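You operate a simulated robot arm through the tools that you are given. There is no shell and no other tool. Be economical: measure what you need, move in short steps, check, and stop when the job is done.

You run a simulated two-armed robot. Do the job below in one go: nothing can be reset, and whatever is moved stays where it is left.

Task
Fill the cruet with olive oil to its band and stopper it.
Fine: hold the bottle with one hand as the other takes the cap off; the bottle goes back on its spot, capped tight; spill no more than a teaspoon. Set down upright: olive oil bottle.

The check looks at the end state, three seconds after you hand in, the way a careful person would. Anything else that was tipped, shoved, dropped, spilled or broken makes it a failure. A push-on lid holds only when it is set on centred and level and pressed home; a screw cap is set on level and turned clockwise until tight.

Robot
Two 7-joint arms with two-finger parallel grippers on one trunk, on a base that drives. Base frame: it is fixed to the floor where the robot stands at the start and does not move with it; the origin is under the middle of the robot, x ahead of it, y to its left, z up; the surface under the hand at the start is at about z = 0.91. Readings come in m, rad, newtons and seconds.
The left shoulder is at the start at [0.031, 0.174, 1.386], the right one opposite. With the tool pointing down near the work surface each hand reaches from about 0.1 to 0.62 m from the robot's upright axis, wherever it stands, measured 20 degrees to its own side. Places, roughly: island top [0.7, 0, 0.9]. Payload 3.6 kg a hand.
Tool frame (each hand has its own): the origin (TCP) lies between the finger pads and is the grasp point; the fingertips stand 0.03 m ahead of it; z points along the fingers, y is the line along which they close. Largest opening 0.11 m; finger width 0.02, thickness 0.01; the body of the gripper, 0.048 by 0.112 m, starts 0.055 m behind the TCP.
Orientation is that of the tool frame in the base frame, as a unit quaternion [x, y, z, w]. With the fingers straight down and closing along the base's y, the tool's x points along the base's -x, its y along +y and its z along -z.

Tools
- The arms move only by the tool send_rows. It takes "left_steps", "right_steps" or both (then of equal length, played together; a hand with none holds still); each is a list of rows, each a list of 7 numbers: the shift along the tool's x, y, z in units of 25 mm (1.0 is 25 mm), then the turn, a rotation vector about the tool's x, y, z in units of 8 degrees (1.0 is 8 degrees), then the opening, from 0 (shut) to 1 (fully open). In form: [[dx, dy, dz, wx, wy, wz, grip], ...]. A call has 1 to 10 rows; each row shifts and turns the commanded pose from where the row before left it, along the tool's axes as they then stand. A call with a number of a shift or a turn outside -1 to 1 is refused whole. Each row takes 0.2 s and may step no farther than 0.05 m and 0.15 rad from the row before; otherwise, or with a gripper value out of range, the whole call is refused. Where a pose cannot be reached the arm comes as near as it can. A force on the tool above 40 N (or 10 N above the force at the start of the call, whichever is more), or a blocked arm, ends the call early, and 0.2 s more pass. The fingers move at their own pace (about 0.153 m/s each) and stop on an object; they squeeze with about 33 N. The grip force told is the motor's: it shows also when the fingers shut on nothing. Time passes only in rows, and 0.2 s behind the last, so rows that do not move let the fingers close. The reply holds the time, the measured pose of the TCP, the force on the tool along the base axes, the opening and the grip force, in the units named above and with some noise, with the torque about the TCP (base axes, N m) and any sound that the robot's microphone picked up.
- Cameras (640 x 400 px; columns grow to the right, rows downward): "scene" is now at [0.1067, 0.0133, 1.5627]; the picture's right is [0.29, -0.96, 0.00], its down [-0.65, -0.20, -0.74] and it looks along [0.70, 0.21, -0.68] (base axes); focal length 237 px, centre (320, 200). "left" rides on the left gripper at [0.072, -0.017, -0.103] in its tool frame; the picture's right is [0.23, 0.97, 0.00], its down [-0.76, 0.18, -0.62] and it looks along [-0.61, 0.14, 0.78] (tool axes); focal length 222 px, centre (320, 200). "right" rides on the right gripper at [0.072, 0.017, -0.103] in its tool frame; the picture's right is [-0.23, 0.97, 0.00], its down [-0.76, -0.18, -0.62] and it looks along [-0.61, -0.14, 0.78] (tool axes); focal length 222 px, centre (320, 200). There is no depth. A picture from a camera that has moved, and an enlarged one, comes with that camera's place and axes in the base frame and with its lens. The place of the scene camera against the robot may be out by one fixed shift of up to 0.025 m in any direction.
- grab_frame(camera): a new picture of that camera. It takes no simulated time.
- lift_body(by): slides the trunk up (or, below 0, down) by that many m; the arms and the scene camera ride with it, the base frame stays. It gives what a move gives, with no picture.
- steer(legs): drives the robot by 1 to 6 legs, each [ahead, left, turn to the left] in m, m and rad, along the robot's own axes; the way and the turn of a leg run together, so that a leg with both is an arc; at most 1.5 m and 3.142 rad a leg. The arms and the cameras ride along, it lands a little off, and it stops where it bumps. It gives what a move gives.
- turn_head(pan, tilt): turns the head with the scene camera to pan (to the left, within 1.501 rad either way) and tilt (down, from -0.506 to 1.204), counted from straight ahead of the robot. It gives what a move gives.
- inspect(camera, box): a new picture of the part [left, top, right, bottom] of that camera's present view, enlarged. It takes no simulated time.
- finish_job(): hands the job in; it is judged then, once.

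Work in short steps. Places have to be worked out from the pictures, the camera data and where the tool is seen: move nearer, look again, correct. Check each grasp and each placing, and mend what went wrong. You have 120 turns and 108 pictures in all, those below and enlarged ones among them. Open the grippers and draw the arms clear of the work before you hand the job in, unless the task says otherwise; then end with one line.

The tools are called by a JSON object that holds its "method" and its "body". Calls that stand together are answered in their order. send_rows: Moves the arms, as the interface text tells. Its arguments: {"type":"object","properties":{"left_steps":{"type":"array"},"right_steps":{"type":"array"}},"required":[]} The other tools are called the same way: lift_body (by) slides the trunk up or down; steer (legs) drives the base; turn_head (pan, tilt) turns the head that bears the scene camera; grab_frame (camera) takes a picture; inspect (camera, box) takes an enlarged picture of a part of a camera's view; finish_job () hands the job in.

At the start:

```text
time_s: 0.0
left_tool_pos: [0.4634, 0.3228, 1.3458]
left_ee_rot: [0.0, 1.0, 0.0, 0.0]
left_wrist_force: [-0.1, 0.7, 0.1]
left_ft_torque: [0.0, 0.0, 0.02]
left_finger_gap: 0.1096
left_grasp_force: 0.1
right_tool_pos: [0.396, -0.1114, 1.3951]
right_ee_rot: [-0.001, 1.0, 0.0, -0.001]
right_wrist_force: [0.1, 1.0, 0.1]
right_ft_torque: [0.01, 0.04, -0.03]
right_finger_gap: 0.11
right_grasp_force: 0.0
trunk travel left (down, up): [-0.5, 0.263]
robot x, y, heading: [-0.0022, 0.003, 0.003]
head pan, tilt: [0.293, 0.745]
```

scene: 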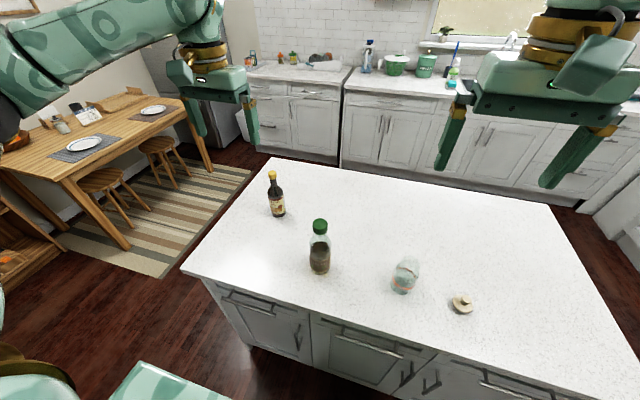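
right: 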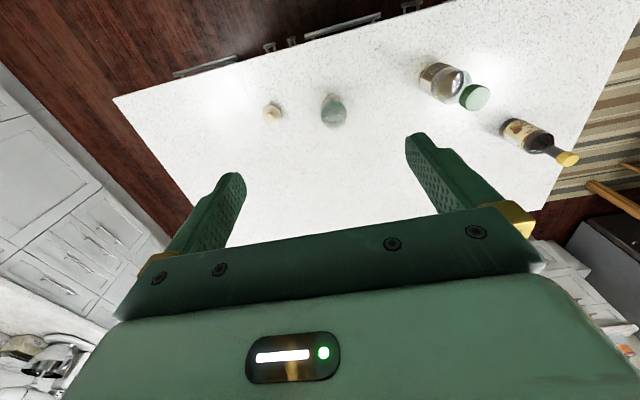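
left: 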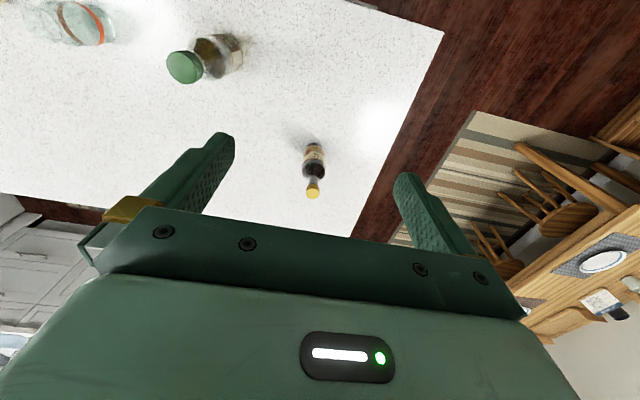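

I see a green-capped bottle, a yellow-capped dark bottle, a clear cruet with an orange band, and a stopper. I'll zoom in to identify each one.

{"method": "inspect", "body": {"camera": "scene", "box": [240, 160, 360, 290]}}

{"method": "inspect", "body": {"camera": "scene", "box": [370, 240, 490, 320]}}

{"method": "inspect", "body": {"camera": "right", "box": [400, 40, 600, 180]}}

```text
3.08 times, centred on (300, 225) of scene
camera zoom: at [0.1067, 0.0133, 1.5627], right [0.29, -0.96, 0.0], down [-0.65, -0.2, -0.74], along [0.7, 0.21, -0.68], focal length 728 px, centre (382, 123)
```

zoom: 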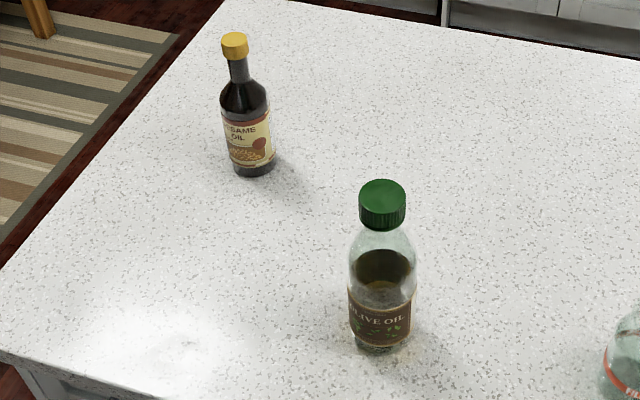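

```text
5.00 times, centred on (430, 280) of scene
camera zoom: at [0.1067, 0.0133, 1.5627], right [0.29, -0.96, 0.0], down [-0.65, -0.2, -0.74], along [0.7, 0.21, -0.68], focal length 1183 px, centre (-230, -200)
```

zoom: 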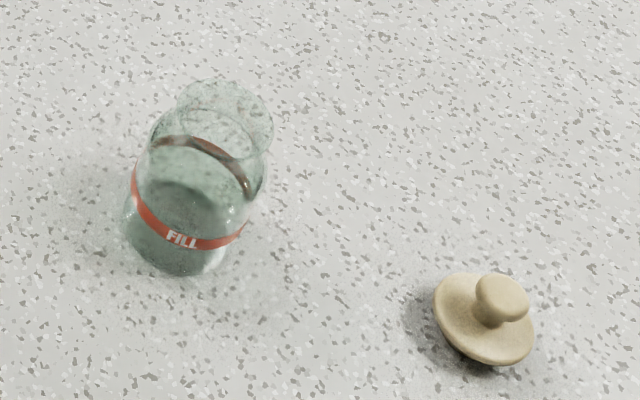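

```text
2.86 times, centred on (500, 110) of right
camera zoom: at [0.3233, -0.0957, 1.4989], right [0.23, 0.97, 0.0], down [0.76, -0.18, 0.62], along [0.61, -0.14, -0.78], focal length 635 px, centre (-194, 457)
```

zoom: 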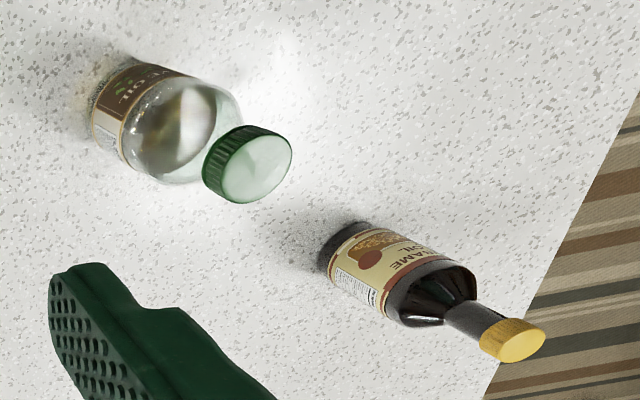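

The olive oil is the green-capped bottle at about (0.48, 0.13), the cruet is at (0.49, -0.12) and the stopper at (0.49, -0.28). I'll turn the left hand to point forward, well above the table, and aim the head at the work.

{"method": "send_rows", "body": {"left_steps": [[0, 0, 0, 0, -1, 0, 1], [0, 0, 0, 0, -1, 0, 1], [0, 0, 0, 0, -1, 0, 1], [0, 0, 0, 0, -1, 0, 1], [0, 0, 0, 0, -1, 0, 1], [0, 0, 0, 0, -1, 0, 1], [0, 0, 0, 0, -1, 0, 1], [0, 0, 0, 0, -1, 0, 1], [0, 0, 0, 0, -1, 0, 1], [0, 0, 0, 0, -1, 0, 1]]}}

{"method": "turn_head", "body": {"pan": 0.0, "tilt": 0.9}}

{"method": "grab_frame", "body": {"camera": "scene"}}

```text
time_s: 2.2
left_tool_pos: [0.4623, 0.3245, 1.3452]
left_ee_rot: [0.001, 0.765, -0.001, 0.644]
left_wrist_force: [0.0, -0.2, 0.5]
left_ft_torque: [0.02, 0.01, 0.02]
left_finger_gap: 0.1101
left_grasp_force: 0.0
right_tool_pos: [0.3969, -0.1114, 1.3951]
right_ee_rot: [0.0, 1.0, 0.0, -0.001]
right_wrist_force: [0.5, 0.1, -0.2]
right_ft_torque: [0.0, 0.02, -0.01]
right_finger_gap: 0.11
right_grasp_force: 0.1
trunk travel left (down, up): [-0.5, 0.263]
robot x, y, heading: [-0.0004, -0.0005, -0.0]
head pan, tilt: [0.293, 0.745]
```

```text
time_s: 3.0
left_tool_pos: [0.4627, 0.3239, 1.3469]
left_ee_rot: [0.0, 0.766, 0.0, 0.643]
left_wrist_force: [-0.7, -0.2, -0.5]
left_ft_torque: [0.05, -0.01, -0.01]
left_finger_gap: 0.1098
left_grasp_force: 0.1
right_tool_pos: [0.3967, -0.1111, 1.3943]
right_ee_rot: [0.0, 1.0, 0.0, -0.001]
right_wrist_force: [-1.4, -0.1, 0.0]
right_ft_torque: [0.03, 0.02, 0.01]
right_finger_gap: 0.11
right_grasp_force: 0.1
trunk travel left (down, up): [-0.5, 0.263]
robot x, y, heading: [-0.0009, -0.0004, -0.006]
head pan, tilt: [0.0, 0.901]
```

```text
101 pictures are left
camera scene: at [0.1025, -0.0107, 1.5503], right [0.0, -1.0, 0.0], down [-0.78, 0.0, -0.62], along [0.62, 0.0, -0.78], focal length 237 px, centre (320, 200)
```

scene: 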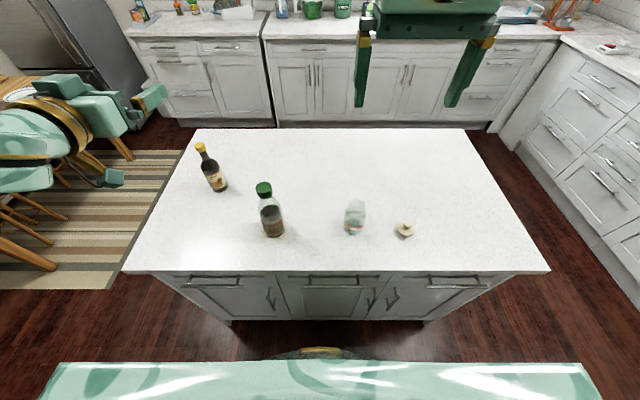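

Now I'll finish levelling the left hand and bring it back and down, behind the bottle.

{"method": "send_rows", "body": {"left_steps": [[0, 0, -0.8, 0, -1, 0, 1], [0, 0, -0.8, 0, -0.25, 0, 1], [0.5, -1, -0.8, 0, 0, 0, 1], [1, -1, -0.8, 0, 0, 0, 1], [1, -1, -0.5, 0, 0, 0, 1], [1, -1, 0, 0, 0, 0, 1], [1, -1, 0, 0, 0, 0, 1], [1, -1, 0, 0, 0, 0, 1], [1, -1, 0, 0, 0, 0, 1], [1, -0.55, 0, 0, 0, 0, 1]]}}

{"method": "grab_frame", "body": {"camera": "left"}}

{"method": "grab_frame", "body": {"camera": "scene"}}

```text
time_s: 5.2
left_tool_pos: [0.4293, 0.1548, 1.1431]
left_ee_rot: [0.002, 0.706, 0.0, 0.708]
left_wrist_force: [-0.4, 0.0, -0.1]
left_ft_torque: [0.01, -0.01, 0.0]
left_finger_gap: 0.11
left_grasp_force: 0.1
left hand out of reach, approached as far as the arm can: row 1, 2, 3, 4, 5
right_tool_pos: [0.3955, -0.112, 1.3967]
right_ee_rot: [0.001, 1.0, 0.001, 0.0]
right_wrist_force: [-0.6, 0.1, -0.1]
right_ft_torque: [0.03, 0.0, 0.02]
right_finger_gap: 0.1101
right_grasp_force: 0.1
trunk travel left (down, up): [-0.5, 0.263]
robot x, y, heading: [-0.0017, -0.0025, -0.001]
head pan, tilt: [0.0, 0.901]
```

```text
100 pictures are left
camera left: at [0.3273, 0.1379, 1.0695], right [0.0, 0.97, -0.23], down [-0.62, 0.18, 0.76], along [0.78, 0.14, 0.61], focal length 222 px, centre (320, 200)
```

left: 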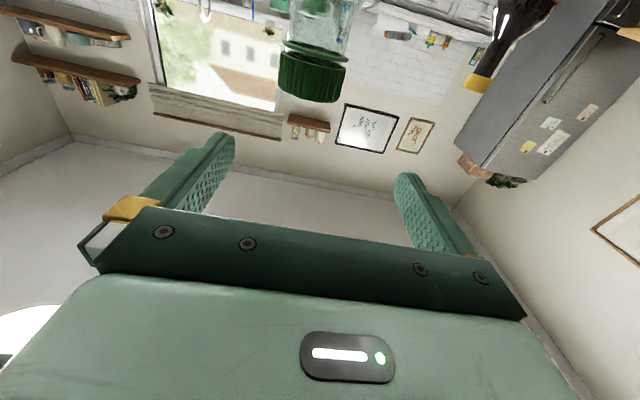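

```text
99 pictures are left
camera scene: at [0.1021, -0.0114, 1.5503], right [0.0, -1.0, 0.0], down [-0.78, 0.0, -0.62], along [0.62, 0.0, -0.78], focal length 237 px, centre (320, 200)
```

scene: 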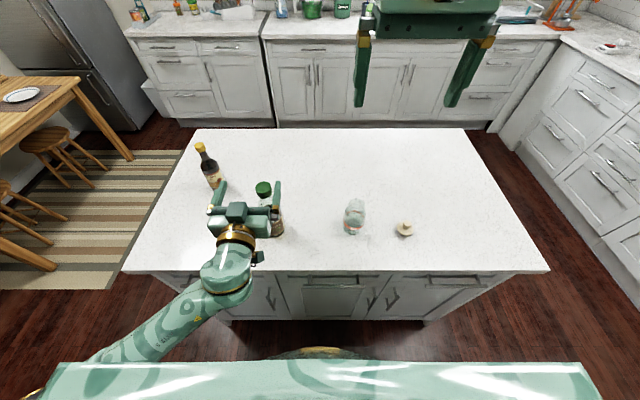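

The arm is cramped, so I'll drive back 8 cm to get room behind the bottle.

{"method": "steer", "body": {"legs": [[-0.08, 0, 0]]}}

```text
time_s: 6.3
left_tool_pos: [0.35, 0.1545, 1.1439]
left_ee_rot: [0.001, 0.705, 0.0, 0.709]
left_wrist_force: [-0.2, 0.3, 0.5]
left_ft_torque: [-0.02, 0.0, 0.01]
left_finger_gap: 0.1099
left_grasp_force: 0.1
right_tool_pos: [0.3123, -0.1121, 1.3947]
right_ee_rot: [0.0, 1.0, 0.0, 0.0]
right_wrist_force: [-1.9, -0.7, 0.0]
right_ft_torque: [0.01, -0.04, 0.02]
right_finger_gap: 0.11
right_grasp_force: 0.0
trunk travel left (down, up): [-0.5, 0.263]
robot x, y, heading: [-0.0848, -0.0006, 0.004]
head pan, tilt: [0.0, 0.901]
```

Now lower to grip height, still behind the bottle, and look.

{"method": "send_rows", "body": {"left_steps": [[1, -0.3, 0, 0, 0, 0, 1], [1, -0.3, 0, 0, 0, 0, 1], [1, -0.1, 0, 0, 0, 0, 1], [1, 0, 0, 0, 0, 0, 1], [1, 0, 0, 0, 0, 0, 1], [0.6, 0, 0, 0, 0, 0, 1]]}}

{"method": "grab_frame", "body": {"camera": "left"}}

{"method": "inspect", "body": {"camera": "scene", "box": [180, 120, 340, 220]}}

{"method": "inspect", "body": {"camera": "right", "box": [300, 0, 620, 200]}}

```text
time_s: 7.7
left_tool_pos: [0.3501, 0.1374, 1.0014]
left_ee_rot: [0.0, 0.707, 0.0, 0.707]
left_wrist_force: [-0.2, 0.2, 0.0]
left_ft_torque: [0.02, 0.01, -0.03]
left_finger_gap: 0.1099
left_grasp_force: 0.0
right_tool_pos: [0.3152, -0.112, 1.3943]
right_ee_rot: [0.0, 1.0, 0.001, 0.0]
right_wrist_force: [-0.1, -0.3, 0.6]
right_ft_torque: [-0.01, 0.03, 0.01]
right_finger_gap: 0.11
right_grasp_force: 0.0
trunk travel left (down, up): [-0.5, 0.263]
robot x, y, heading: [-0.0809, -0.0008, -0.002]
head pan, tilt: [0.0, 0.901]
```

```text
98 pictures are left
camera left: at [0.2465, 0.122, 0.9274], right [0.0, 0.97, -0.23], down [-0.62, 0.18, 0.76], along [0.78, 0.14, 0.61], focal length 222 px, centre (320, 200)
```

left: 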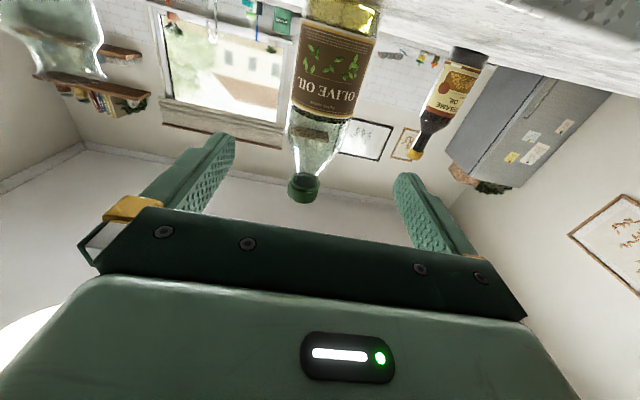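

```text
4.00 times, centred on (260, 170) of scene
camera zoom: at [0.0219, -0.0109, 1.5503], right [0.0, -1.0, 0.0], down [-0.78, 0.0, -0.62], along [0.62, 0.0, -0.78], focal length 946 px, centre (560, 320)
```

zoom: 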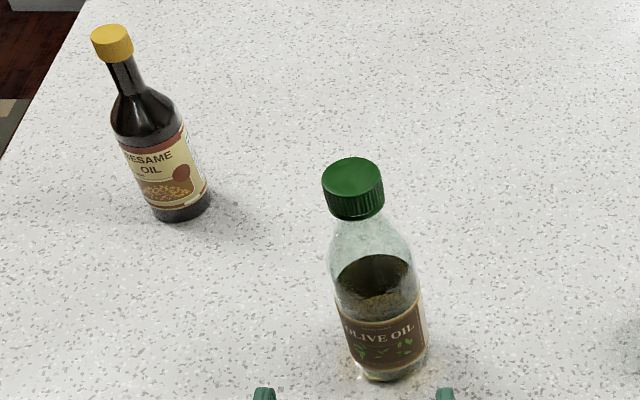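

```text
2.00 times, centred on (460, 100) of right
camera zoom: at [0.2425, -0.0959, 1.4989], right [0.23, 0.97, 0.0], down [0.76, -0.18, 0.62], along [0.61, -0.14, -0.78], focal length 444 px, centre (40, 400)
```

zoom: 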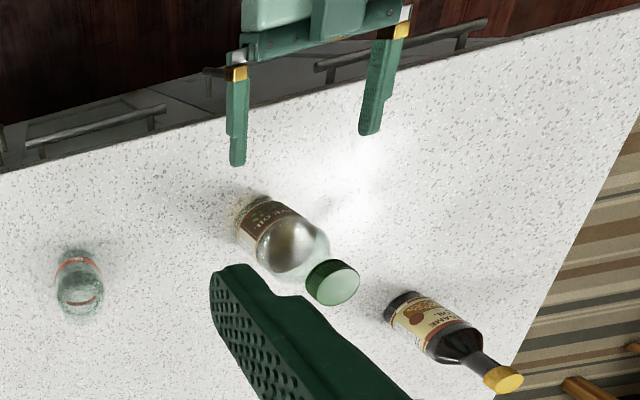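

The bottle axis is at about (0.482, 0.137), with the label spanning z 0.93–0.99. I'll pitch the hand down 10° and slide it around the body at z≈0.985, leaving the fingers open.

{"method": "send_rows", "body": {"left_steps": [[0, 0, 0, 0, 1, 0, 1], [-0.3, 0, 0, 0, 0.25, 0, 1], [0, 0, 1, 0, 0, 0, 1], [0, 0, 1, 0, 0, 0, 1], [0, 0, 1, 0, 0, 0, 1], [0, 0, 1, 0, 0, 0, 1], [0, 0, 0.7, 0, 0, 0, 1], [0, 0, 0.6, 0, 0, 0, 1]]}}

{"method": "grab_frame", "body": {"camera": "left"}}

{"method": "inspect", "body": {"camera": "right", "box": [300, 0, 620, 200]}}

```text
time_s: 9.3
left_tool_pos: [0.4624, 0.1756, 0.9799]
left_ee_rot: [0.028, 0.766, 0.032, 0.642]
left_wrist_force: [-32.8, -3.7, 21.7]
left_ft_torque: [-0.37, 4.66, 0.19]
left_finger_gap: 0.1098
left_grasp_force: 0.0
right_tool_pos: [0.3137, -0.1124, 1.3962]
right_ee_rot: [-0.001, 1.0, 0.0, -0.001]
right_wrist_force: [0.3, -0.3, -0.2]
right_ft_torque: [-0.02, 0.08, 0.01]
right_finger_gap: 0.11
right_grasp_force: 0.0
trunk travel left (down, up): [-0.5, 0.263]
robot x, y, heading: [-0.0886, 0.0035, 0.001]
head pan, tilt: [0.0, 0.901]
stopped in row 8 (left hand): the force on the tool passed its limit at 96 N (the readings are from after the stop); the commanded pose is now the measured one
```

```text
95 pictures are left
camera left: at [0.347, 0.1644, 0.9244], right [-0.04, 0.99, -0.14], down [-0.48, 0.1, 0.87], along [0.88, 0.1, 0.47], focal length 222 px, centre (320, 200)
```

left: 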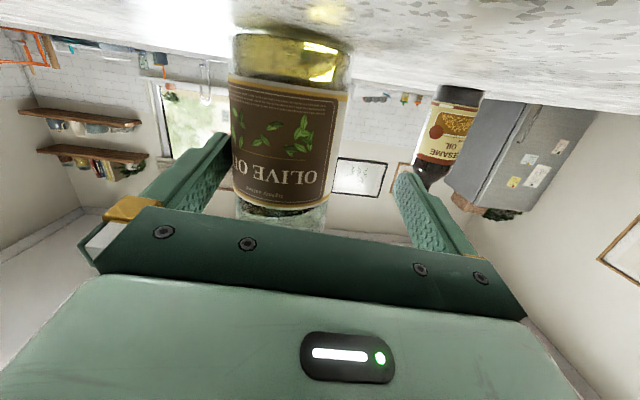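

```text
2.00 times, centred on (460, 100) of right
camera zoom: at [0.2404, -0.0961, 1.4989], right [0.23, 0.97, 0.0], down [0.76, -0.18, 0.62], along [0.61, -0.14, -0.78], focal length 444 px, centre (40, 400)
```

zoom: 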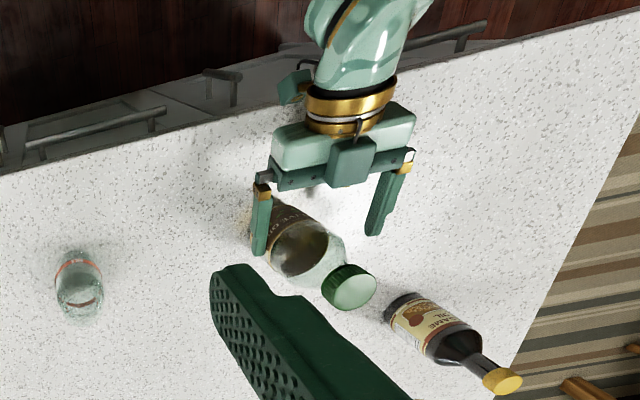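

The wrist camera body touched the table edge. That deflected the hand and nudged the bottle a little to +y. I'll free the finger, back straight out and re-look, then come in with a steeper pitch.

{"method": "send_rows", "body": {"left_steps": [[-0.3, -0.4, -0.2, 0, 0, 0, 1], [-0.2, -0.4, -1, 0, 0, -0.3, 1], [0, 0, -1, 0, 0, -0.3, 1], [0, 0, -1, 0, 0, 0, 1], [0, 0, -1, 0, 0, 0, 1], [-1, 0, 0, 0, 0, 0, 1]]}}

{"method": "inspect", "body": {"camera": "right", "box": [300, 0, 620, 200]}}

{"method": "grab_frame", "body": {"camera": "left"}}

```text
time_s: 10.7
left_tool_pos: [0.3685, 0.1719, 1.0327]
left_ee_rot: [0.026, 0.763, 0.028, 0.645]
left_wrist_force: [0.0, 0.3, -0.2]
left_ft_torque: [0.0, -0.04, 0.03]
left_finger_gap: 0.1099
left_grasp_force: 0.0
right_tool_pos: [0.3167, -0.1124, 1.3937]
right_ee_rot: [0.0, 1.0, 0.001, -0.001]
right_wrist_force: [-0.4, 0.3, 0.0]
right_ft_torque: [0.0, 0.01, -0.01]
right_finger_gap: 0.1101
right_grasp_force: 0.0
trunk travel left (down, up): [-0.5, 0.263]
robot x, y, heading: [-0.0791, 0.0035, 0.001]
head pan, tilt: [0.0, 0.901]
```

```text
2.00 times, centred on (460, 100) of right
camera zoom: at [0.2434, -0.0962, 1.4983], right [0.23, 0.97, 0.0], down [0.76, -0.18, 0.62], along [0.6, -0.14, -0.78], focal length 444 px, centre (40, 400)
```

zoom: 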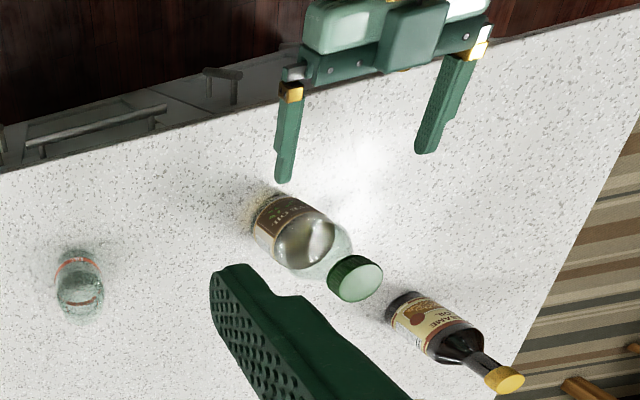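

```text
92 pictures are left
camera left: at [0.2549, 0.1612, 0.975], right [-0.04, 0.99, -0.15], down [-0.49, 0.11, 0.87], along [0.87, 0.1, 0.48], focal length 222 px, centre (320, 200)
```

left: 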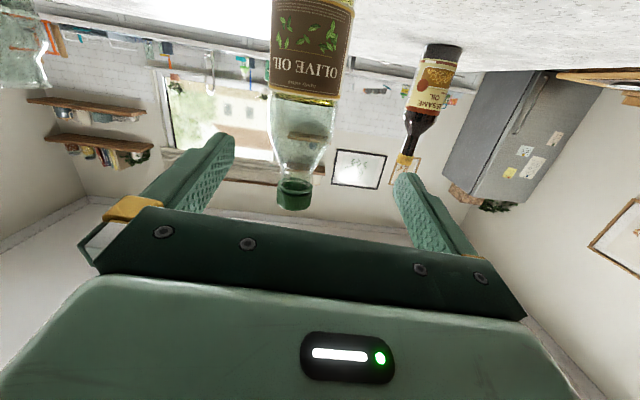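

The bottle is now at about (0.482, 0.160), upright; its original spot was (0.482, 0.137). I'll straighten the roll, pitch to 25° and centre on it, then check.

{"method": "send_rows", "body": {"left_steps": [[0, -0.24, 0, 0, 1, -0.3, 1], [-0.16, -0.24, 0, 0, 0.88, -0.25, 1], [0, 0, 0, 0, 0, 0, 1]]}}

```text
time_s: 11.7
left_tool_pos: [0.3613, 0.1673, 1.0227]
left_ee_rot: [0.004, 0.848, 0.016, 0.529]
left_wrist_force: [-0.3, 0.4, 0.0]
left_ft_torque: [-0.01, -0.02, 0.0]
left_finger_gap: 0.11
left_grasp_force: 0.1
right_tool_pos: [0.3152, -0.1126, 1.3937]
right_ee_rot: [-0.001, 1.0, 0.001, 0.0]
right_wrist_force: [-0.2, -0.3, -0.4]
right_ft_torque: [0.01, 0.02, -0.01]
right_finger_gap: 0.1101
right_grasp_force: 0.1
trunk travel left (down, up): [-0.5, 0.263]
robot x, y, heading: [-0.0815, 0.0027, 0.0]
head pan, tilt: [0.0, 0.901]
stopped in row 3 (left hand): the arm was blocked; the commanded pose is now the measured one
```

The pose is nearly right, at 26° pitch. The "blocked" stop came with no force, so it's probably the arm being cramped, and moving forward should relieve it. I'll advance halfway.

{"method": "send_rows", "body": {"left_steps": [[-0.35, -0.1, 0.6, 0, 0, 0, 1], [-0.35, -0.1, 0.9, 0, 0, -0.2, 1], [0, -0.1, 0.9, 0, 0, 0, 1]]}}

{"method": "grab_frame", "body": {"camera": "left"}}

{"method": "inspect", "body": {"camera": "right", "box": [300, 0, 620, 200]}}

```text
time_s: 12.7
left_tool_pos: [0.4202, 0.182, 1.0029]
left_ee_rot: [0.01, 0.85, 0.036, 0.525]
left_wrist_force: [-0.1, 0.4, 0.4]
left_ft_torque: [0.0, -0.03, 0.0]
left_finger_gap: 0.1101
left_grasp_force: 0.2
right_tool_pos: [0.3151, -0.112, 1.3949]
right_ee_rot: [0.0, 1.0, 0.001, -0.001]
right_wrist_force: [0.2, 0.6, 0.2]
right_ft_torque: [0.02, -0.02, -0.03]
right_finger_gap: 0.1096
right_grasp_force: 0.1
trunk travel left (down, up): [-0.5, 0.263]
robot x, y, heading: [-0.0808, 0.0023, 0.002]
head pan, tilt: [0.0, 0.901]
stopped in row 3 (left hand): the arm was blocked; the commanded pose is now the measured one
```

```text
91 pictures are left
camera left: at [0.295, 0.1663, 0.9816], right [-0.12, 0.98, -0.13], down [-0.22, 0.1, 0.97], along [0.97, 0.15, 0.2], focal length 222 px, centre (320, 200)
```

left: 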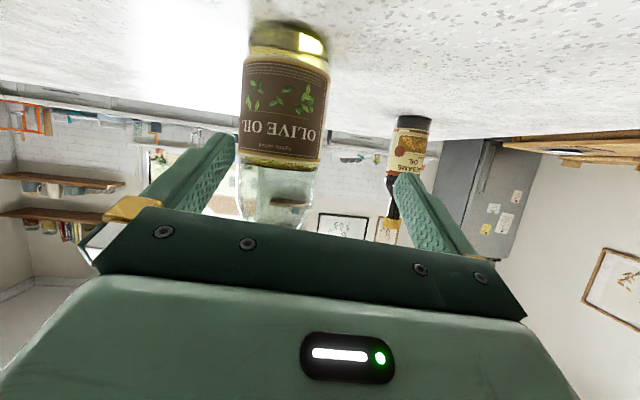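

```text
2.00 times, centred on (460, 100) of right
camera zoom: at [0.242, -0.0955, 1.4986], right [0.23, 0.97, 0.0], down [0.76, -0.18, 0.62], along [0.61, -0.14, -0.78], focal length 444 px, centre (40, 400)
```

zoom: 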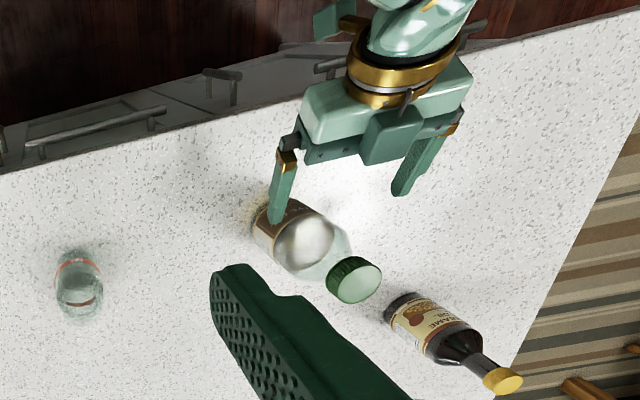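

The hand keeps drifting to +y and stalling, so something in the arm is limited. I'll look from the head to see what the arm touches.

{"method": "turn_head", "body": {"pan": 0.35, "tilt": 1.1}}

{"method": "grab_frame", "body": {"camera": "scene"}}

```text
time_s: 13.5
left_tool_pos: [0.4206, 0.1823, 1.004]
left_ee_rot: [0.01, 0.85, 0.036, 0.525]
left_wrist_force: [-0.5, -0.4, -0.9]
left_ft_torque: [0.01, -0.01, 0.01]
left_finger_gap: 0.1102
left_grasp_force: 0.0
right_tool_pos: [0.3158, -0.1118, 1.3942]
right_ee_rot: [0.0, 1.0, -0.001, -0.001]
right_wrist_force: [-0.2, -0.6, 0.7]
right_ft_torque: [0.02, 0.06, 0.01]
right_finger_gap: 0.11
right_grasp_force: 0.1
trunk travel left (down, up): [-0.5, 0.263]
robot x, y, heading: [-0.0823, 0.0015, 0.002]
head pan, tilt: [0.351, 1.1]
```

```text
89 pictures are left
camera scene: at [0.0055, 0.0107, 1.5365], right [0.34, -0.94, 0.0], down [-0.84, -0.31, -0.45], along [0.43, 0.16, -0.89], focal length 237 px, centre (320, 200)
```

scene: 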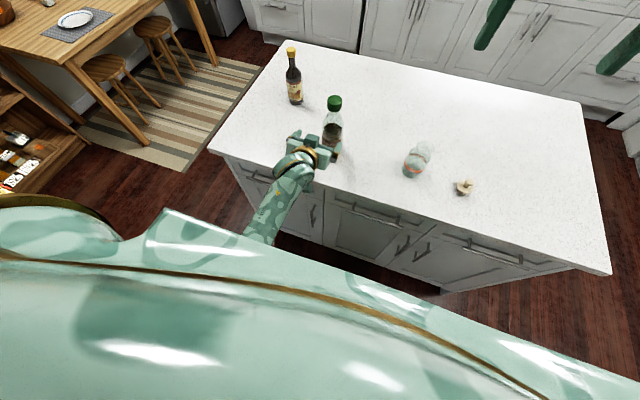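

The forearm drops down behind the island edge, with the elbow low, and that is what blocks it. I'll back off and raise the trunk so the arm reaches down over the edge instead.

{"method": "send_rows", "body": {"left_steps": [[-0.3, 0, -0.7, 0, 0, 0, 1], [-0.5, 0, -0.7, 0, 0, 0, 1]]}}

{"method": "lift_body", "body": {"by": 0.18}}

{"method": "grab_frame", "body": {"camera": "scene"}}

```text
time_s: 14.1
left_tool_pos: [0.4055, 0.1964, 1.0426]
left_ee_rot: [0.021, 0.844, 0.055, 0.533]
left_wrist_force: [0.0, 0.7, 1.3]
left_ft_torque: [0.01, 0.0, -0.01]
left_finger_gap: 0.1099
left_grasp_force: 0.0
right_tool_pos: [0.3149, -0.111, 1.3952]
right_ee_rot: [0.0, 1.0, 0.0, -0.001]
right_wrist_force: [-0.8, 1.3, -0.6]
right_ft_torque: [0.02, 0.01, 0.04]
right_finger_gap: 0.1101
right_grasp_force: 0.1
trunk travel left (down, up): [-0.5, 0.263]
robot x, y, heading: [-0.0807, -0.002, 0.002]
head pan, tilt: [0.351, 1.1]
```

```text
time_s: 16.1
left_tool_pos: [0.3968, 0.2215, 1.2109]
left_ee_rot: [0.052, 0.846, 0.089, 0.523]
left_wrist_force: [0.9, 0.4, -1.3]
left_ft_torque: [-0.01, 0.01, -0.04]
left_finger_gap: 0.11
left_grasp_force: 0.1
right_tool_pos: [0.3153, -0.1114, 1.5757]
right_ee_rot: [0.0, 1.0, 0.0, -0.001]
right_wrist_force: [0.6, -0.7, -0.6]
right_ft_torque: [-0.03, -0.01, -0.01]
right_finger_gap: 0.11
right_grasp_force: 0.0
trunk travel left (down, up): [-0.681, 0.082]
robot x, y, heading: [-0.0822, -0.0031, -0.002]
head pan, tilt: [0.351, 1.1]
stopped: the arm was blocked; the commanded pose is now the measured one
```

```text
88 pictures are left
camera scene: at [-0.0067, 0.011, 1.7177], right [0.34, -0.94, 0.0], down [-0.84, -0.31, -0.45], along [0.43, 0.16, -0.89], focal length 237 px, centre (320, 200)
```

scene: 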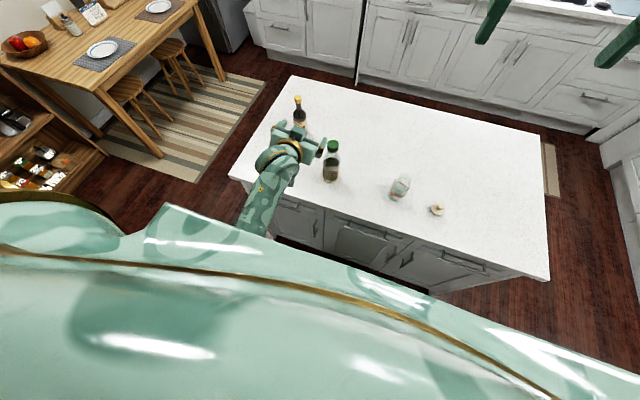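

It's still stalling with no table contact, so the elbow is likely against the robot's own body. I'll drive back a further 8 cm and stretch the arm forward out of that fold.

{"method": "steer", "body": {"legs": [[-0.09, 0, 0]]}}

{"method": "send_rows", "body": {"left_steps": [[0, -0.3, 1, 0, 0, -0.4, 1], [-0.2, -0.3, 1, 0, 0, -0.4, 1], [-0.3, -0.3, 1, 0, 0, -0.3, 1]]}}

```text
time_s: 17.2
left_tool_pos: [0.3064, 0.2205, 1.2115]
left_ee_rot: [0.052, 0.846, 0.088, 0.523]
left_wrist_force: [0.1, 0.3, 0.5]
left_ft_torque: [0.0, 0.02, -0.02]
left_finger_gap: 0.1099
left_grasp_force: 0.0
right_tool_pos: [0.2252, -0.1115, 1.5758]
right_ee_rot: [0.0, 1.0, 0.001, -0.002]
right_wrist_force: [0.6, 0.2, 0.6]
right_ft_torque: [-0.02, -0.03, 0.01]
right_finger_gap: 0.1098
right_grasp_force: 0.1
trunk travel left (down, up): [-0.681, 0.082]
robot x, y, heading: [-0.1735, -0.0013, 0.003]
head pan, tilt: [0.351, 1.1]
```

```text
time_s: 18.2
left_tool_pos: [0.3791, 0.2389, 1.1807]
left_ee_rot: [0.002, 0.846, 0.083, 0.526]
left_wrist_force: [-0.2, 0.3, 0.0]
left_ft_torque: [-0.04, -0.03, 0.04]
left_finger_gap: 0.11
left_grasp_force: 0.2
right_tool_pos: [0.2245, -0.1116, 1.5752]
right_ee_rot: [-0.001, 1.0, 0.001, -0.001]
right_wrist_force: [0.0, -0.2, -1.0]
right_ft_torque: [0.03, 0.01, -0.01]
right_finger_gap: 0.11
right_grasp_force: 0.1
trunk travel left (down, up): [-0.681, 0.082]
robot x, y, heading: [-0.1733, -0.0029, 0.001]
head pan, tilt: [0.351, 1.1]
stopped in row 3 (left hand): the arm was blocked; the commanded pose is now the measured one
```

Still stuck. I'll pan the head left to see the elbow.

{"method": "turn_head", "body": {"pan": 0.9, "tilt": 1.1}}

{"method": "grab_frame", "body": {"camera": "scene"}}

{"method": "grab_frame", "body": {"camera": "right"}}

```text
time_s: 19.2
left_tool_pos: [0.3786, 0.2382, 1.1825]
left_ee_rot: [0.002, 0.846, 0.082, 0.526]
left_wrist_force: [-0.1, 0.4, 0.2]
left_ft_torque: [-0.02, 0.0, 0.0]
left_finger_gap: 0.1098
left_grasp_force: 0.1
right_tool_pos: [0.2249, -0.1115, 1.5755]
right_ee_rot: [0.0, 1.0, 0.0, 0.0]
right_wrist_force: [1.3, 0.1, -0.1]
right_ft_torque: [-0.02, -0.02, 0.02]
right_finger_gap: 0.11
right_grasp_force: 0.1
trunk travel left (down, up): [-0.681, 0.082]
robot x, y, heading: [-0.1705, -0.0006, -0.002]
head pan, tilt: [0.901, 1.1]
```

```text
87 pictures are left
camera scene: at [-0.1173, 0.0385, 1.7177], right [0.78, -0.62, 0.0], down [-0.55, -0.7, -0.45], along [0.28, 0.36, -0.89], focal length 237 px, centre (320, 200)
```

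scene: 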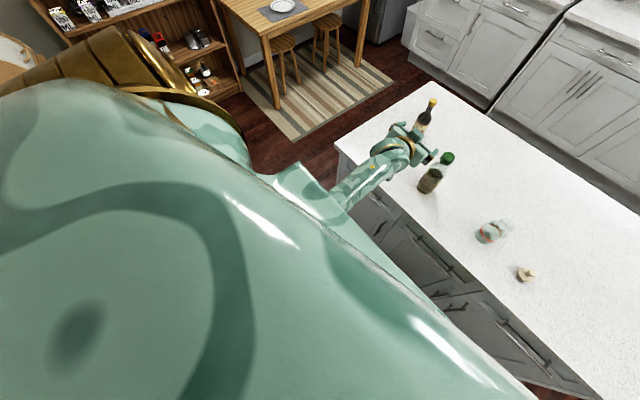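

```text
86 pictures are left
camera right: at [0.1519, -0.0958, 1.6793], right [0.23, 0.97, 0.0], down [0.76, -0.18, 0.62], along [0.61, -0.14, -0.78], focal length 222 px, centre (320, 200)
```

right: 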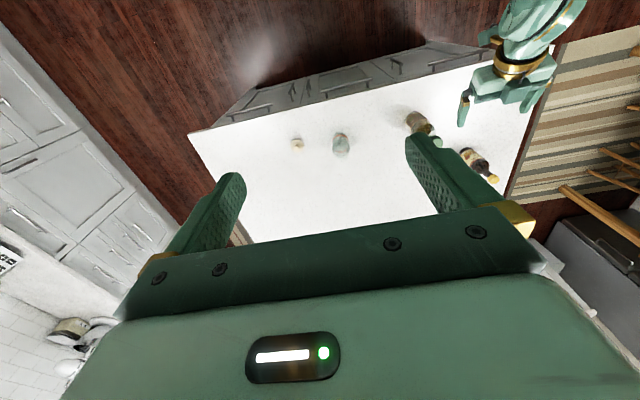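

The elbow appears pinned by the broad chest. Yawing the hand inward, with the fingers toward front-right, puts the wrist and elbow further left, so I'll do that here in free space.

{"method": "send_rows", "body": {"left_steps": [[-0.5, 0.3, 0, 0.9, 0, 0.42, 1], [-0.5, 0.3, 0, 0.9, 0, 0.42, 1], [0, 0.3, 0, 0.9, 0, 0.42, 1], [0, 0, 0, 0.9, 0, 0.42, 1], [0, 0, 0, 0.9, 0, 0.42, 1]]}}

{"method": "grab_frame", "body": {"camera": "scene"}}

```text
time_s: 20.4
left_tool_pos: [0.3906, 0.2568, 1.2055]
left_ee_rot: [0.287, 0.821, -0.11, 0.482]
left_wrist_force: [-1.0, 0.5, 0.0]
left_ft_torque: [0.03, 0.01, 0.04]
left_finger_gap: 0.1099
left_grasp_force: 0.1
right_tool_pos: [0.2249, -0.1106, 1.5746]
right_ee_rot: [0.0, 1.0, 0.0, -0.001]
right_wrist_force: [-0.1, -0.3, -0.3]
right_ft_torque: [-0.02, 0.03, -0.01]
right_finger_gap: 0.1101
right_grasp_force: 0.0
trunk travel left (down, up): [-0.681, 0.082]
robot x, y, heading: [-0.1695, -0.0008, 0.002]
head pan, tilt: [0.901, 1.1]
```

```text
85 pictures are left
camera scene: at [-0.1165, 0.0396, 1.7176], right [0.78, -0.62, 0.0], down [-0.55, -0.7, -0.45], along [0.28, 0.36, -0.89], focal length 237 px, centre (320, 200)
```

scene: 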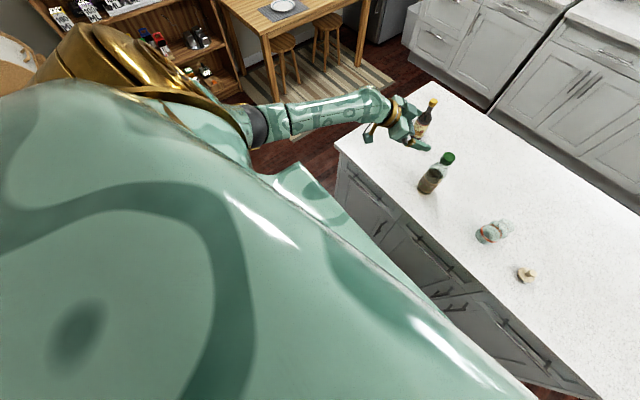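

That freed the arm, and the elbow is now out to the left. I'll lower the trunk 0.15, which also brings the hand down, still clear of both bottles, then check the views.

{"method": "lift_body", "body": {"by": -0.15}}

{"method": "send_rows", "body": {"left_steps": [[0, 0, 0, 0, 0, -0.69, 1], [0, 0, 0, 0, 0, 0, 1]]}}

{"method": "turn_head", "body": {"pan": 0.3, "tilt": 0.85}}

{"method": "grab_frame", "body": {"camera": "left"}}

{"method": "grab_frame", "body": {"camera": "scene"}}

```text
time_s: 22.1
left_tool_pos: [0.3916, 0.2563, 1.0572]
left_ee_rot: [0.285, 0.821, -0.109, 0.483]
left_wrist_force: [0.8, 0.4, 1.1]
left_ft_torque: [0.0, 0.0, -0.01]
left_finger_gap: 0.1099
left_grasp_force: 0.0
right_tool_pos: [0.2256, -0.1108, 1.425]
right_ee_rot: [0.0, 1.0, 0.0, -0.001]
right_wrist_force: [0.0, -0.1, 0.3]
right_ft_torque: [-0.01, 0.0, -0.01]
right_finger_gap: 0.1101
right_grasp_force: 0.1
trunk travel left (down, up): [-0.531, 0.232]
robot x, y, heading: [-0.1752, 0.0013, -0.001]
head pan, tilt: [0.901, 1.1]
```

```text
time_s: 22.8
left_tool_pos: [0.39, 0.2548, 1.0573]
left_ee_rot: [0.244, 0.834, -0.132, 0.477]
left_wrist_force: [0.6, 0.2, -0.1]
left_ft_torque: [0.0, 0.01, 0.01]
left_finger_gap: 0.1097
left_grasp_force: 0.0
right_tool_pos: [0.2254, -0.111, 1.4248]
right_ee_rot: [0.0, 1.0, 0.0, -0.001]
right_wrist_force: [0.8, -0.8, -0.8]
right_ft_torque: [-0.01, 0.03, 0.02]
right_finger_gap: 0.1105
right_grasp_force: 0.1
trunk travel left (down, up): [-0.531, 0.232]
robot x, y, heading: [-0.1712, 0.0007, -0.001]
head pan, tilt: [0.901, 1.1]
```

```text
time_s: 23.8
left_tool_pos: [0.3901, 0.2535, 1.0566]
left_ee_rot: [0.245, 0.834, -0.132, 0.477]
left_wrist_force: [-0.4, 0.0, -0.1]
left_ft_torque: [0.02, 0.0, 0.0]
left_finger_gap: 0.1102
left_grasp_force: 0.1
right_tool_pos: [0.224, -0.1123, 1.4253]
right_ee_rot: [-0.001, 1.0, 0.0, 0.0]
right_wrist_force: [0.1, -0.6, 0.5]
right_ft_torque: [-0.02, 0.01, 0.02]
right_finger_gap: 0.1101
right_grasp_force: 0.2
trunk travel left (down, up): [-0.531, 0.232]
robot x, y, heading: [-0.1741, -0.0008, 0.004]
head pan, tilt: [0.3, 0.85]
```

```text
84 pictures are left
camera left: at [0.2749, 0.3093, 1.0453], right [0.42, 0.89, -0.18], down [-0.04, 0.22, 0.98], along [0.9, -0.41, 0.12], focal length 222 px, centre (320, 200)
```

left: 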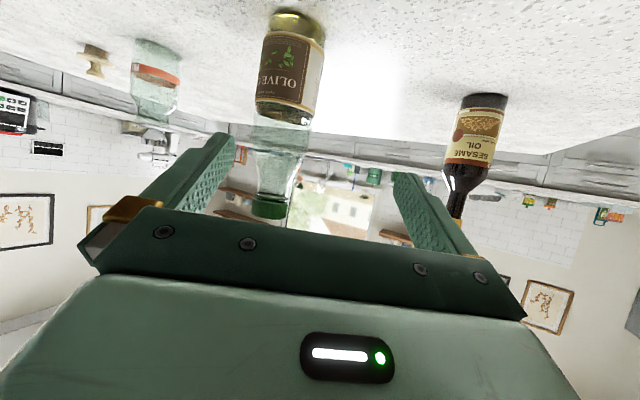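

```text
83 pictures are left
camera scene: at [-0.0738, 0.0125, 1.585], right [0.3, -0.95, 0.0], down [-0.72, -0.22, -0.66], along [0.63, 0.2, -0.75], focal length 237 px, centre (320, 200)
```

scene: 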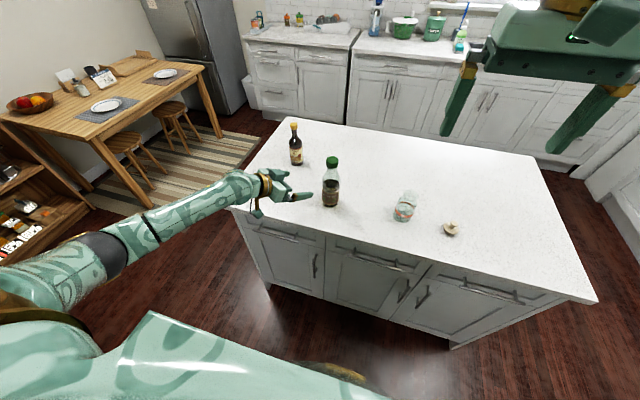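

The arm is clear now and the bottle axis reads (0.479, 0.158). I'll line up laterally at 23° pitch and advance part way, then check.

{"method": "send_rows", "body": {"left_steps": [[0, -0.7, 0, 0, -0.9, 0, 1], [0.35, -0.66, 0, 0, 0, 0, 1], [0.35, 0, 0.6, 0, 0, 0, 1], [0, 0, 0.8, 0, 0, 0, 1], [0, 0, 0.6, 0, 0, 0, 1]]}}

{"method": "grab_frame", "body": {"camera": "left"}}

{"method": "grab_frame", "body": {"camera": "right"}}

```text
time_s: 24.9
left_tool_pos: [0.406, 0.2076, 1.0194]
left_ee_rot: [0.236, 0.802, -0.146, 0.528]
left_wrist_force: [0.1, -0.5, -1.6]
left_ft_torque: [-0.02, 0.0, -0.01]
left_finger_gap: 0.1102
left_grasp_force: 0.2
right_tool_pos: [0.2249, -0.1113, 1.4247]
right_ee_rot: [0.001, 1.0, -0.001, 0.0]
right_wrist_force: [-0.1, 0.4, 0.3]
right_ft_torque: [-0.01, -0.01, -0.01]
right_finger_gap: 0.1098
right_grasp_force: 0.1
trunk travel left (down, up): [-0.531, 0.232]
robot x, y, heading: [-0.1704, -0.0005, -0.0]
head pan, tilt: [0.3, 0.85]
```

```text
82 pictures are left
camera left: at [0.2924, 0.2595, 0.9931], right [0.45, 0.87, -0.19], down [-0.14, 0.28, 0.95], along [0.88, -0.4, 0.25], focal length 222 px, centre (320, 200)
```

left: 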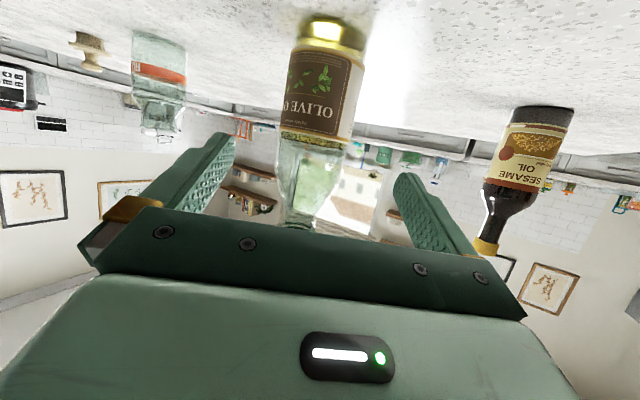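

```text
81 pictures are left
camera right: at [0.1525, -0.0958, 1.5291], right [0.23, 0.97, 0.0], down [0.76, -0.18, 0.62], along [0.61, -0.14, -0.78], focal length 222 px, centre (320, 200)
```

right: 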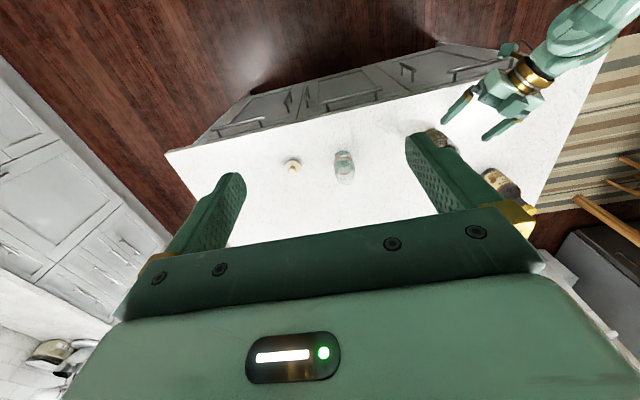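

The approach line passes within 4 mm of the bottle axis. I'll advance the last 88 mm, then close.

{"method": "send_rows", "body": {"left_steps": [[0, -0.15, 0.8, 0, 0, 0, 1], [0, 0, 0.8, 0, 0, 0, 1], [0, 0, 0.8, 0, 0, 0, 1], [0, 0, 0.6, 0, 0, 0, 1], [0, 0, 0.5, 0, 0, 0, 1]]}}

{"method": "grab_frame", "body": {"camera": "left"}}

{"method": "inspect", "body": {"camera": "scene", "box": [230, 110, 390, 210]}}

```text
time_s: 26.1
left_tool_pos: [0.472, 0.1604, 0.9862]
left_ee_rot: [0.236, 0.803, -0.147, 0.528]
left_wrist_force: [0.8, -0.5, -0.4]
left_ft_torque: [-0.01, 0.01, 0.03]
left_finger_gap: 0.11
left_grasp_force: 0.1
right_tool_pos: [0.2252, -0.1122, 1.4256]
right_ee_rot: [0.0, 1.0, 0.0, -0.001]
right_wrist_force: [-1.0, -0.8, -0.8]
right_ft_torque: [-0.01, 0.02, 0.02]
right_finger_gap: 0.11
right_grasp_force: 0.0
trunk travel left (down, up): [-0.531, 0.232]
robot x, y, heading: [-0.1723, -0.0005, -0.002]
head pan, tilt: [0.3, 0.85]
```

```text
80 pictures are left
camera left: at [0.3584, 0.2133, 0.958], right [0.45, 0.87, -0.19], down [-0.14, 0.28, 0.95], along [0.88, -0.4, 0.25], focal length 222 px, centre (320, 200)
```

left: 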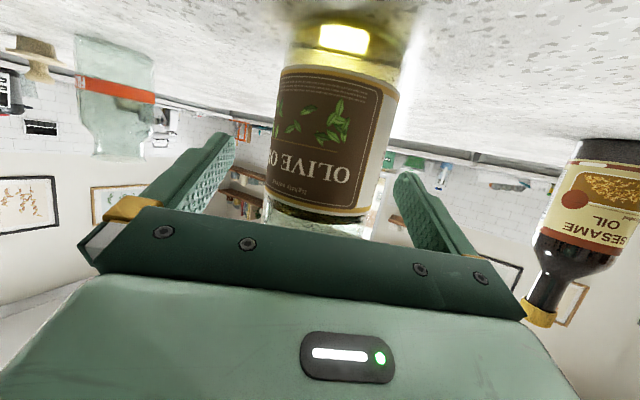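

```text
4.00 times, centred on (310, 160) of scene
camera zoom: at [-0.0733, 0.0118, 1.585], right [0.3, -0.96, 0.0], down [-0.72, -0.22, -0.66], along [0.63, 0.2, -0.75], focal length 946 px, centre (360, 360)
```

zoom: 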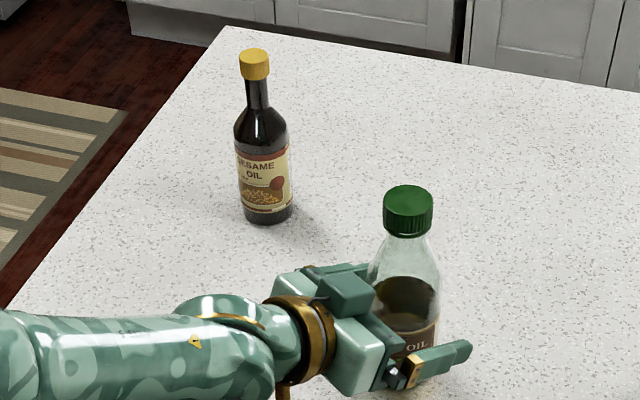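

The bottle sits between the pads, well centred. I'll close and let the grip settle.

{"method": "send_rows", "body": {"left_steps": [[0, 0, 0, 0, 0, 0, 0.7], [0, 0, 0, 0, 0, 0, 0.4], [0, 0, 0, 0, 0, 0, 0], [0, 0, 0, 0, 0, 0, 0]]}}

{"method": "grab_frame", "body": {"camera": "left"}}

```text
time_s: 27.1
left_tool_pos: [0.4712, 0.1612, 0.9856]
left_ee_rot: [0.236, 0.802, -0.147, 0.529]
left_wrist_force: [1.8, 1.3, 2.6]
left_ft_torque: [-0.05, -0.03, 0.04]
left_finger_gap: 0.0631
left_grasp_force: 33.3
right_tool_pos: [0.2251, -0.1105, 1.4252]
right_ee_rot: [0.0, 1.0, -0.001, 0.0]
right_wrist_force: [-0.2, 0.3, -0.5]
right_ft_torque: [-0.01, -0.04, -0.01]
right_finger_gap: 0.1099
right_grasp_force: 0.0
trunk travel left (down, up): [-0.531, 0.232]
robot x, y, heading: [-0.1697, -0.0006, 0.001]
head pan, tilt: [0.3, 0.85]
```

```text
78 pictures are left
camera left: at [0.3581, 0.2136, 0.9581], right [0.45, 0.87, -0.2], down [-0.14, 0.28, 0.95], along [0.88, -0.4, 0.25], focal length 222 px, centre (320, 200)
```

left: 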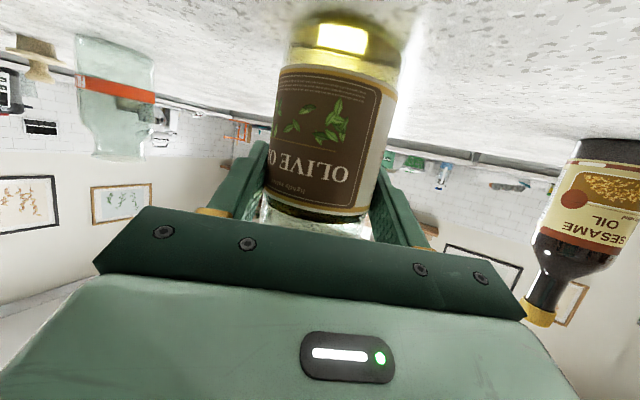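

The bottle is gripped, with a gap of 0.063. I'll lift it straight up and carry it upright to the midline at about (0.41, 0.07), where the right hand can reach the cap.

{"method": "send_rows", "body": {"left_steps": [[-0.74, 0, -0.32, 0, 0, 0, 0], [-0.74, 0, -0.32, 0, 0, 0, 0], [-0.684, -0.876, -0.33, 0, 0, 0, 0], [-0.684, -0.876, -0.33, 0, 0, 0, 0], [-0.684, -0.876, -0.33, 0, 0, 0, 0], [-0.684, -0.876, -0.33, 0, 0, 0, 0], [-0.684, -0.876, -0.33, 0, 0, 0, 0]]}}

{"method": "grab_frame", "body": {"camera": "scene"}}

{"method": "grab_frame", "body": {"camera": "right"}}

```text
time_s: 28.8
left_tool_pos: [0.4099, 0.07, 1.1181]
left_ee_rot: [0.237, 0.803, -0.147, 0.527]
left_wrist_force: [0.8, -0.2, -4.6]
left_ft_torque: [0.01, 0.09, -0.01]
left_finger_gap: 0.0629
left_grasp_force: 32.7
right_tool_pos: [0.225, -0.1116, 1.425]
right_ee_rot: [0.0, 1.0, 0.0, -0.001]
right_wrist_force: [0.0, -0.6, -0.1]
right_ft_torque: [0.01, -0.01, -0.02]
right_finger_gap: 0.11
right_grasp_force: 0.1
trunk travel left (down, up): [-0.531, 0.232]
robot x, y, heading: [-0.1661, -0.0041, -0.002]
head pan, tilt: [0.3, 0.85]
```

```text
77 pictures are left
camera scene: at [-0.0736, 0.0118, 1.585], right [0.3, -0.96, 0.0], down [-0.72, -0.22, -0.66], along [0.63, 0.2, -0.75], focal length 237 px, centre (320, 200)
```

scene: 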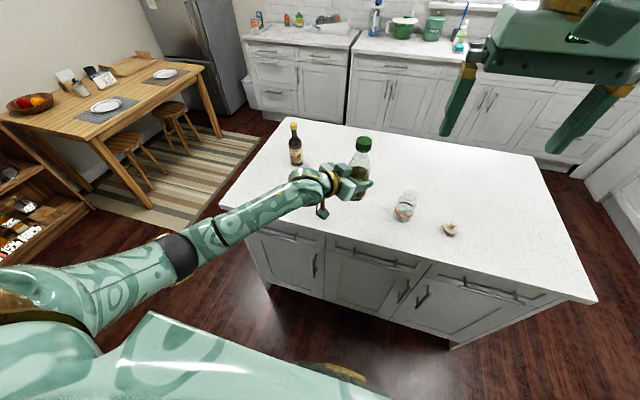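

```text
76 pictures are left
camera right: at [0.1521, -0.0961, 1.5292], right [0.23, 0.97, 0.0], down [0.76, -0.18, 0.62], along [0.61, -0.14, -0.78], focal length 222 px, centre (320, 200)
```

right: 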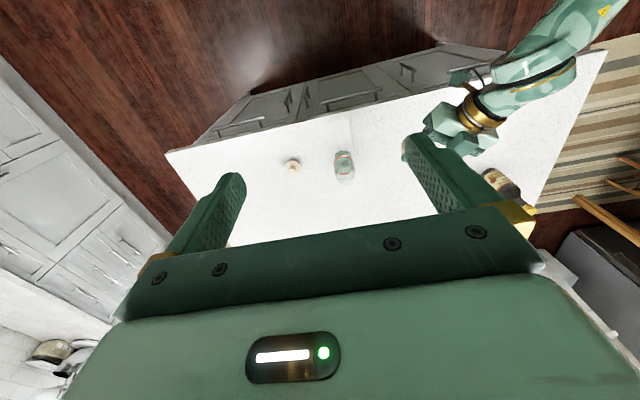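

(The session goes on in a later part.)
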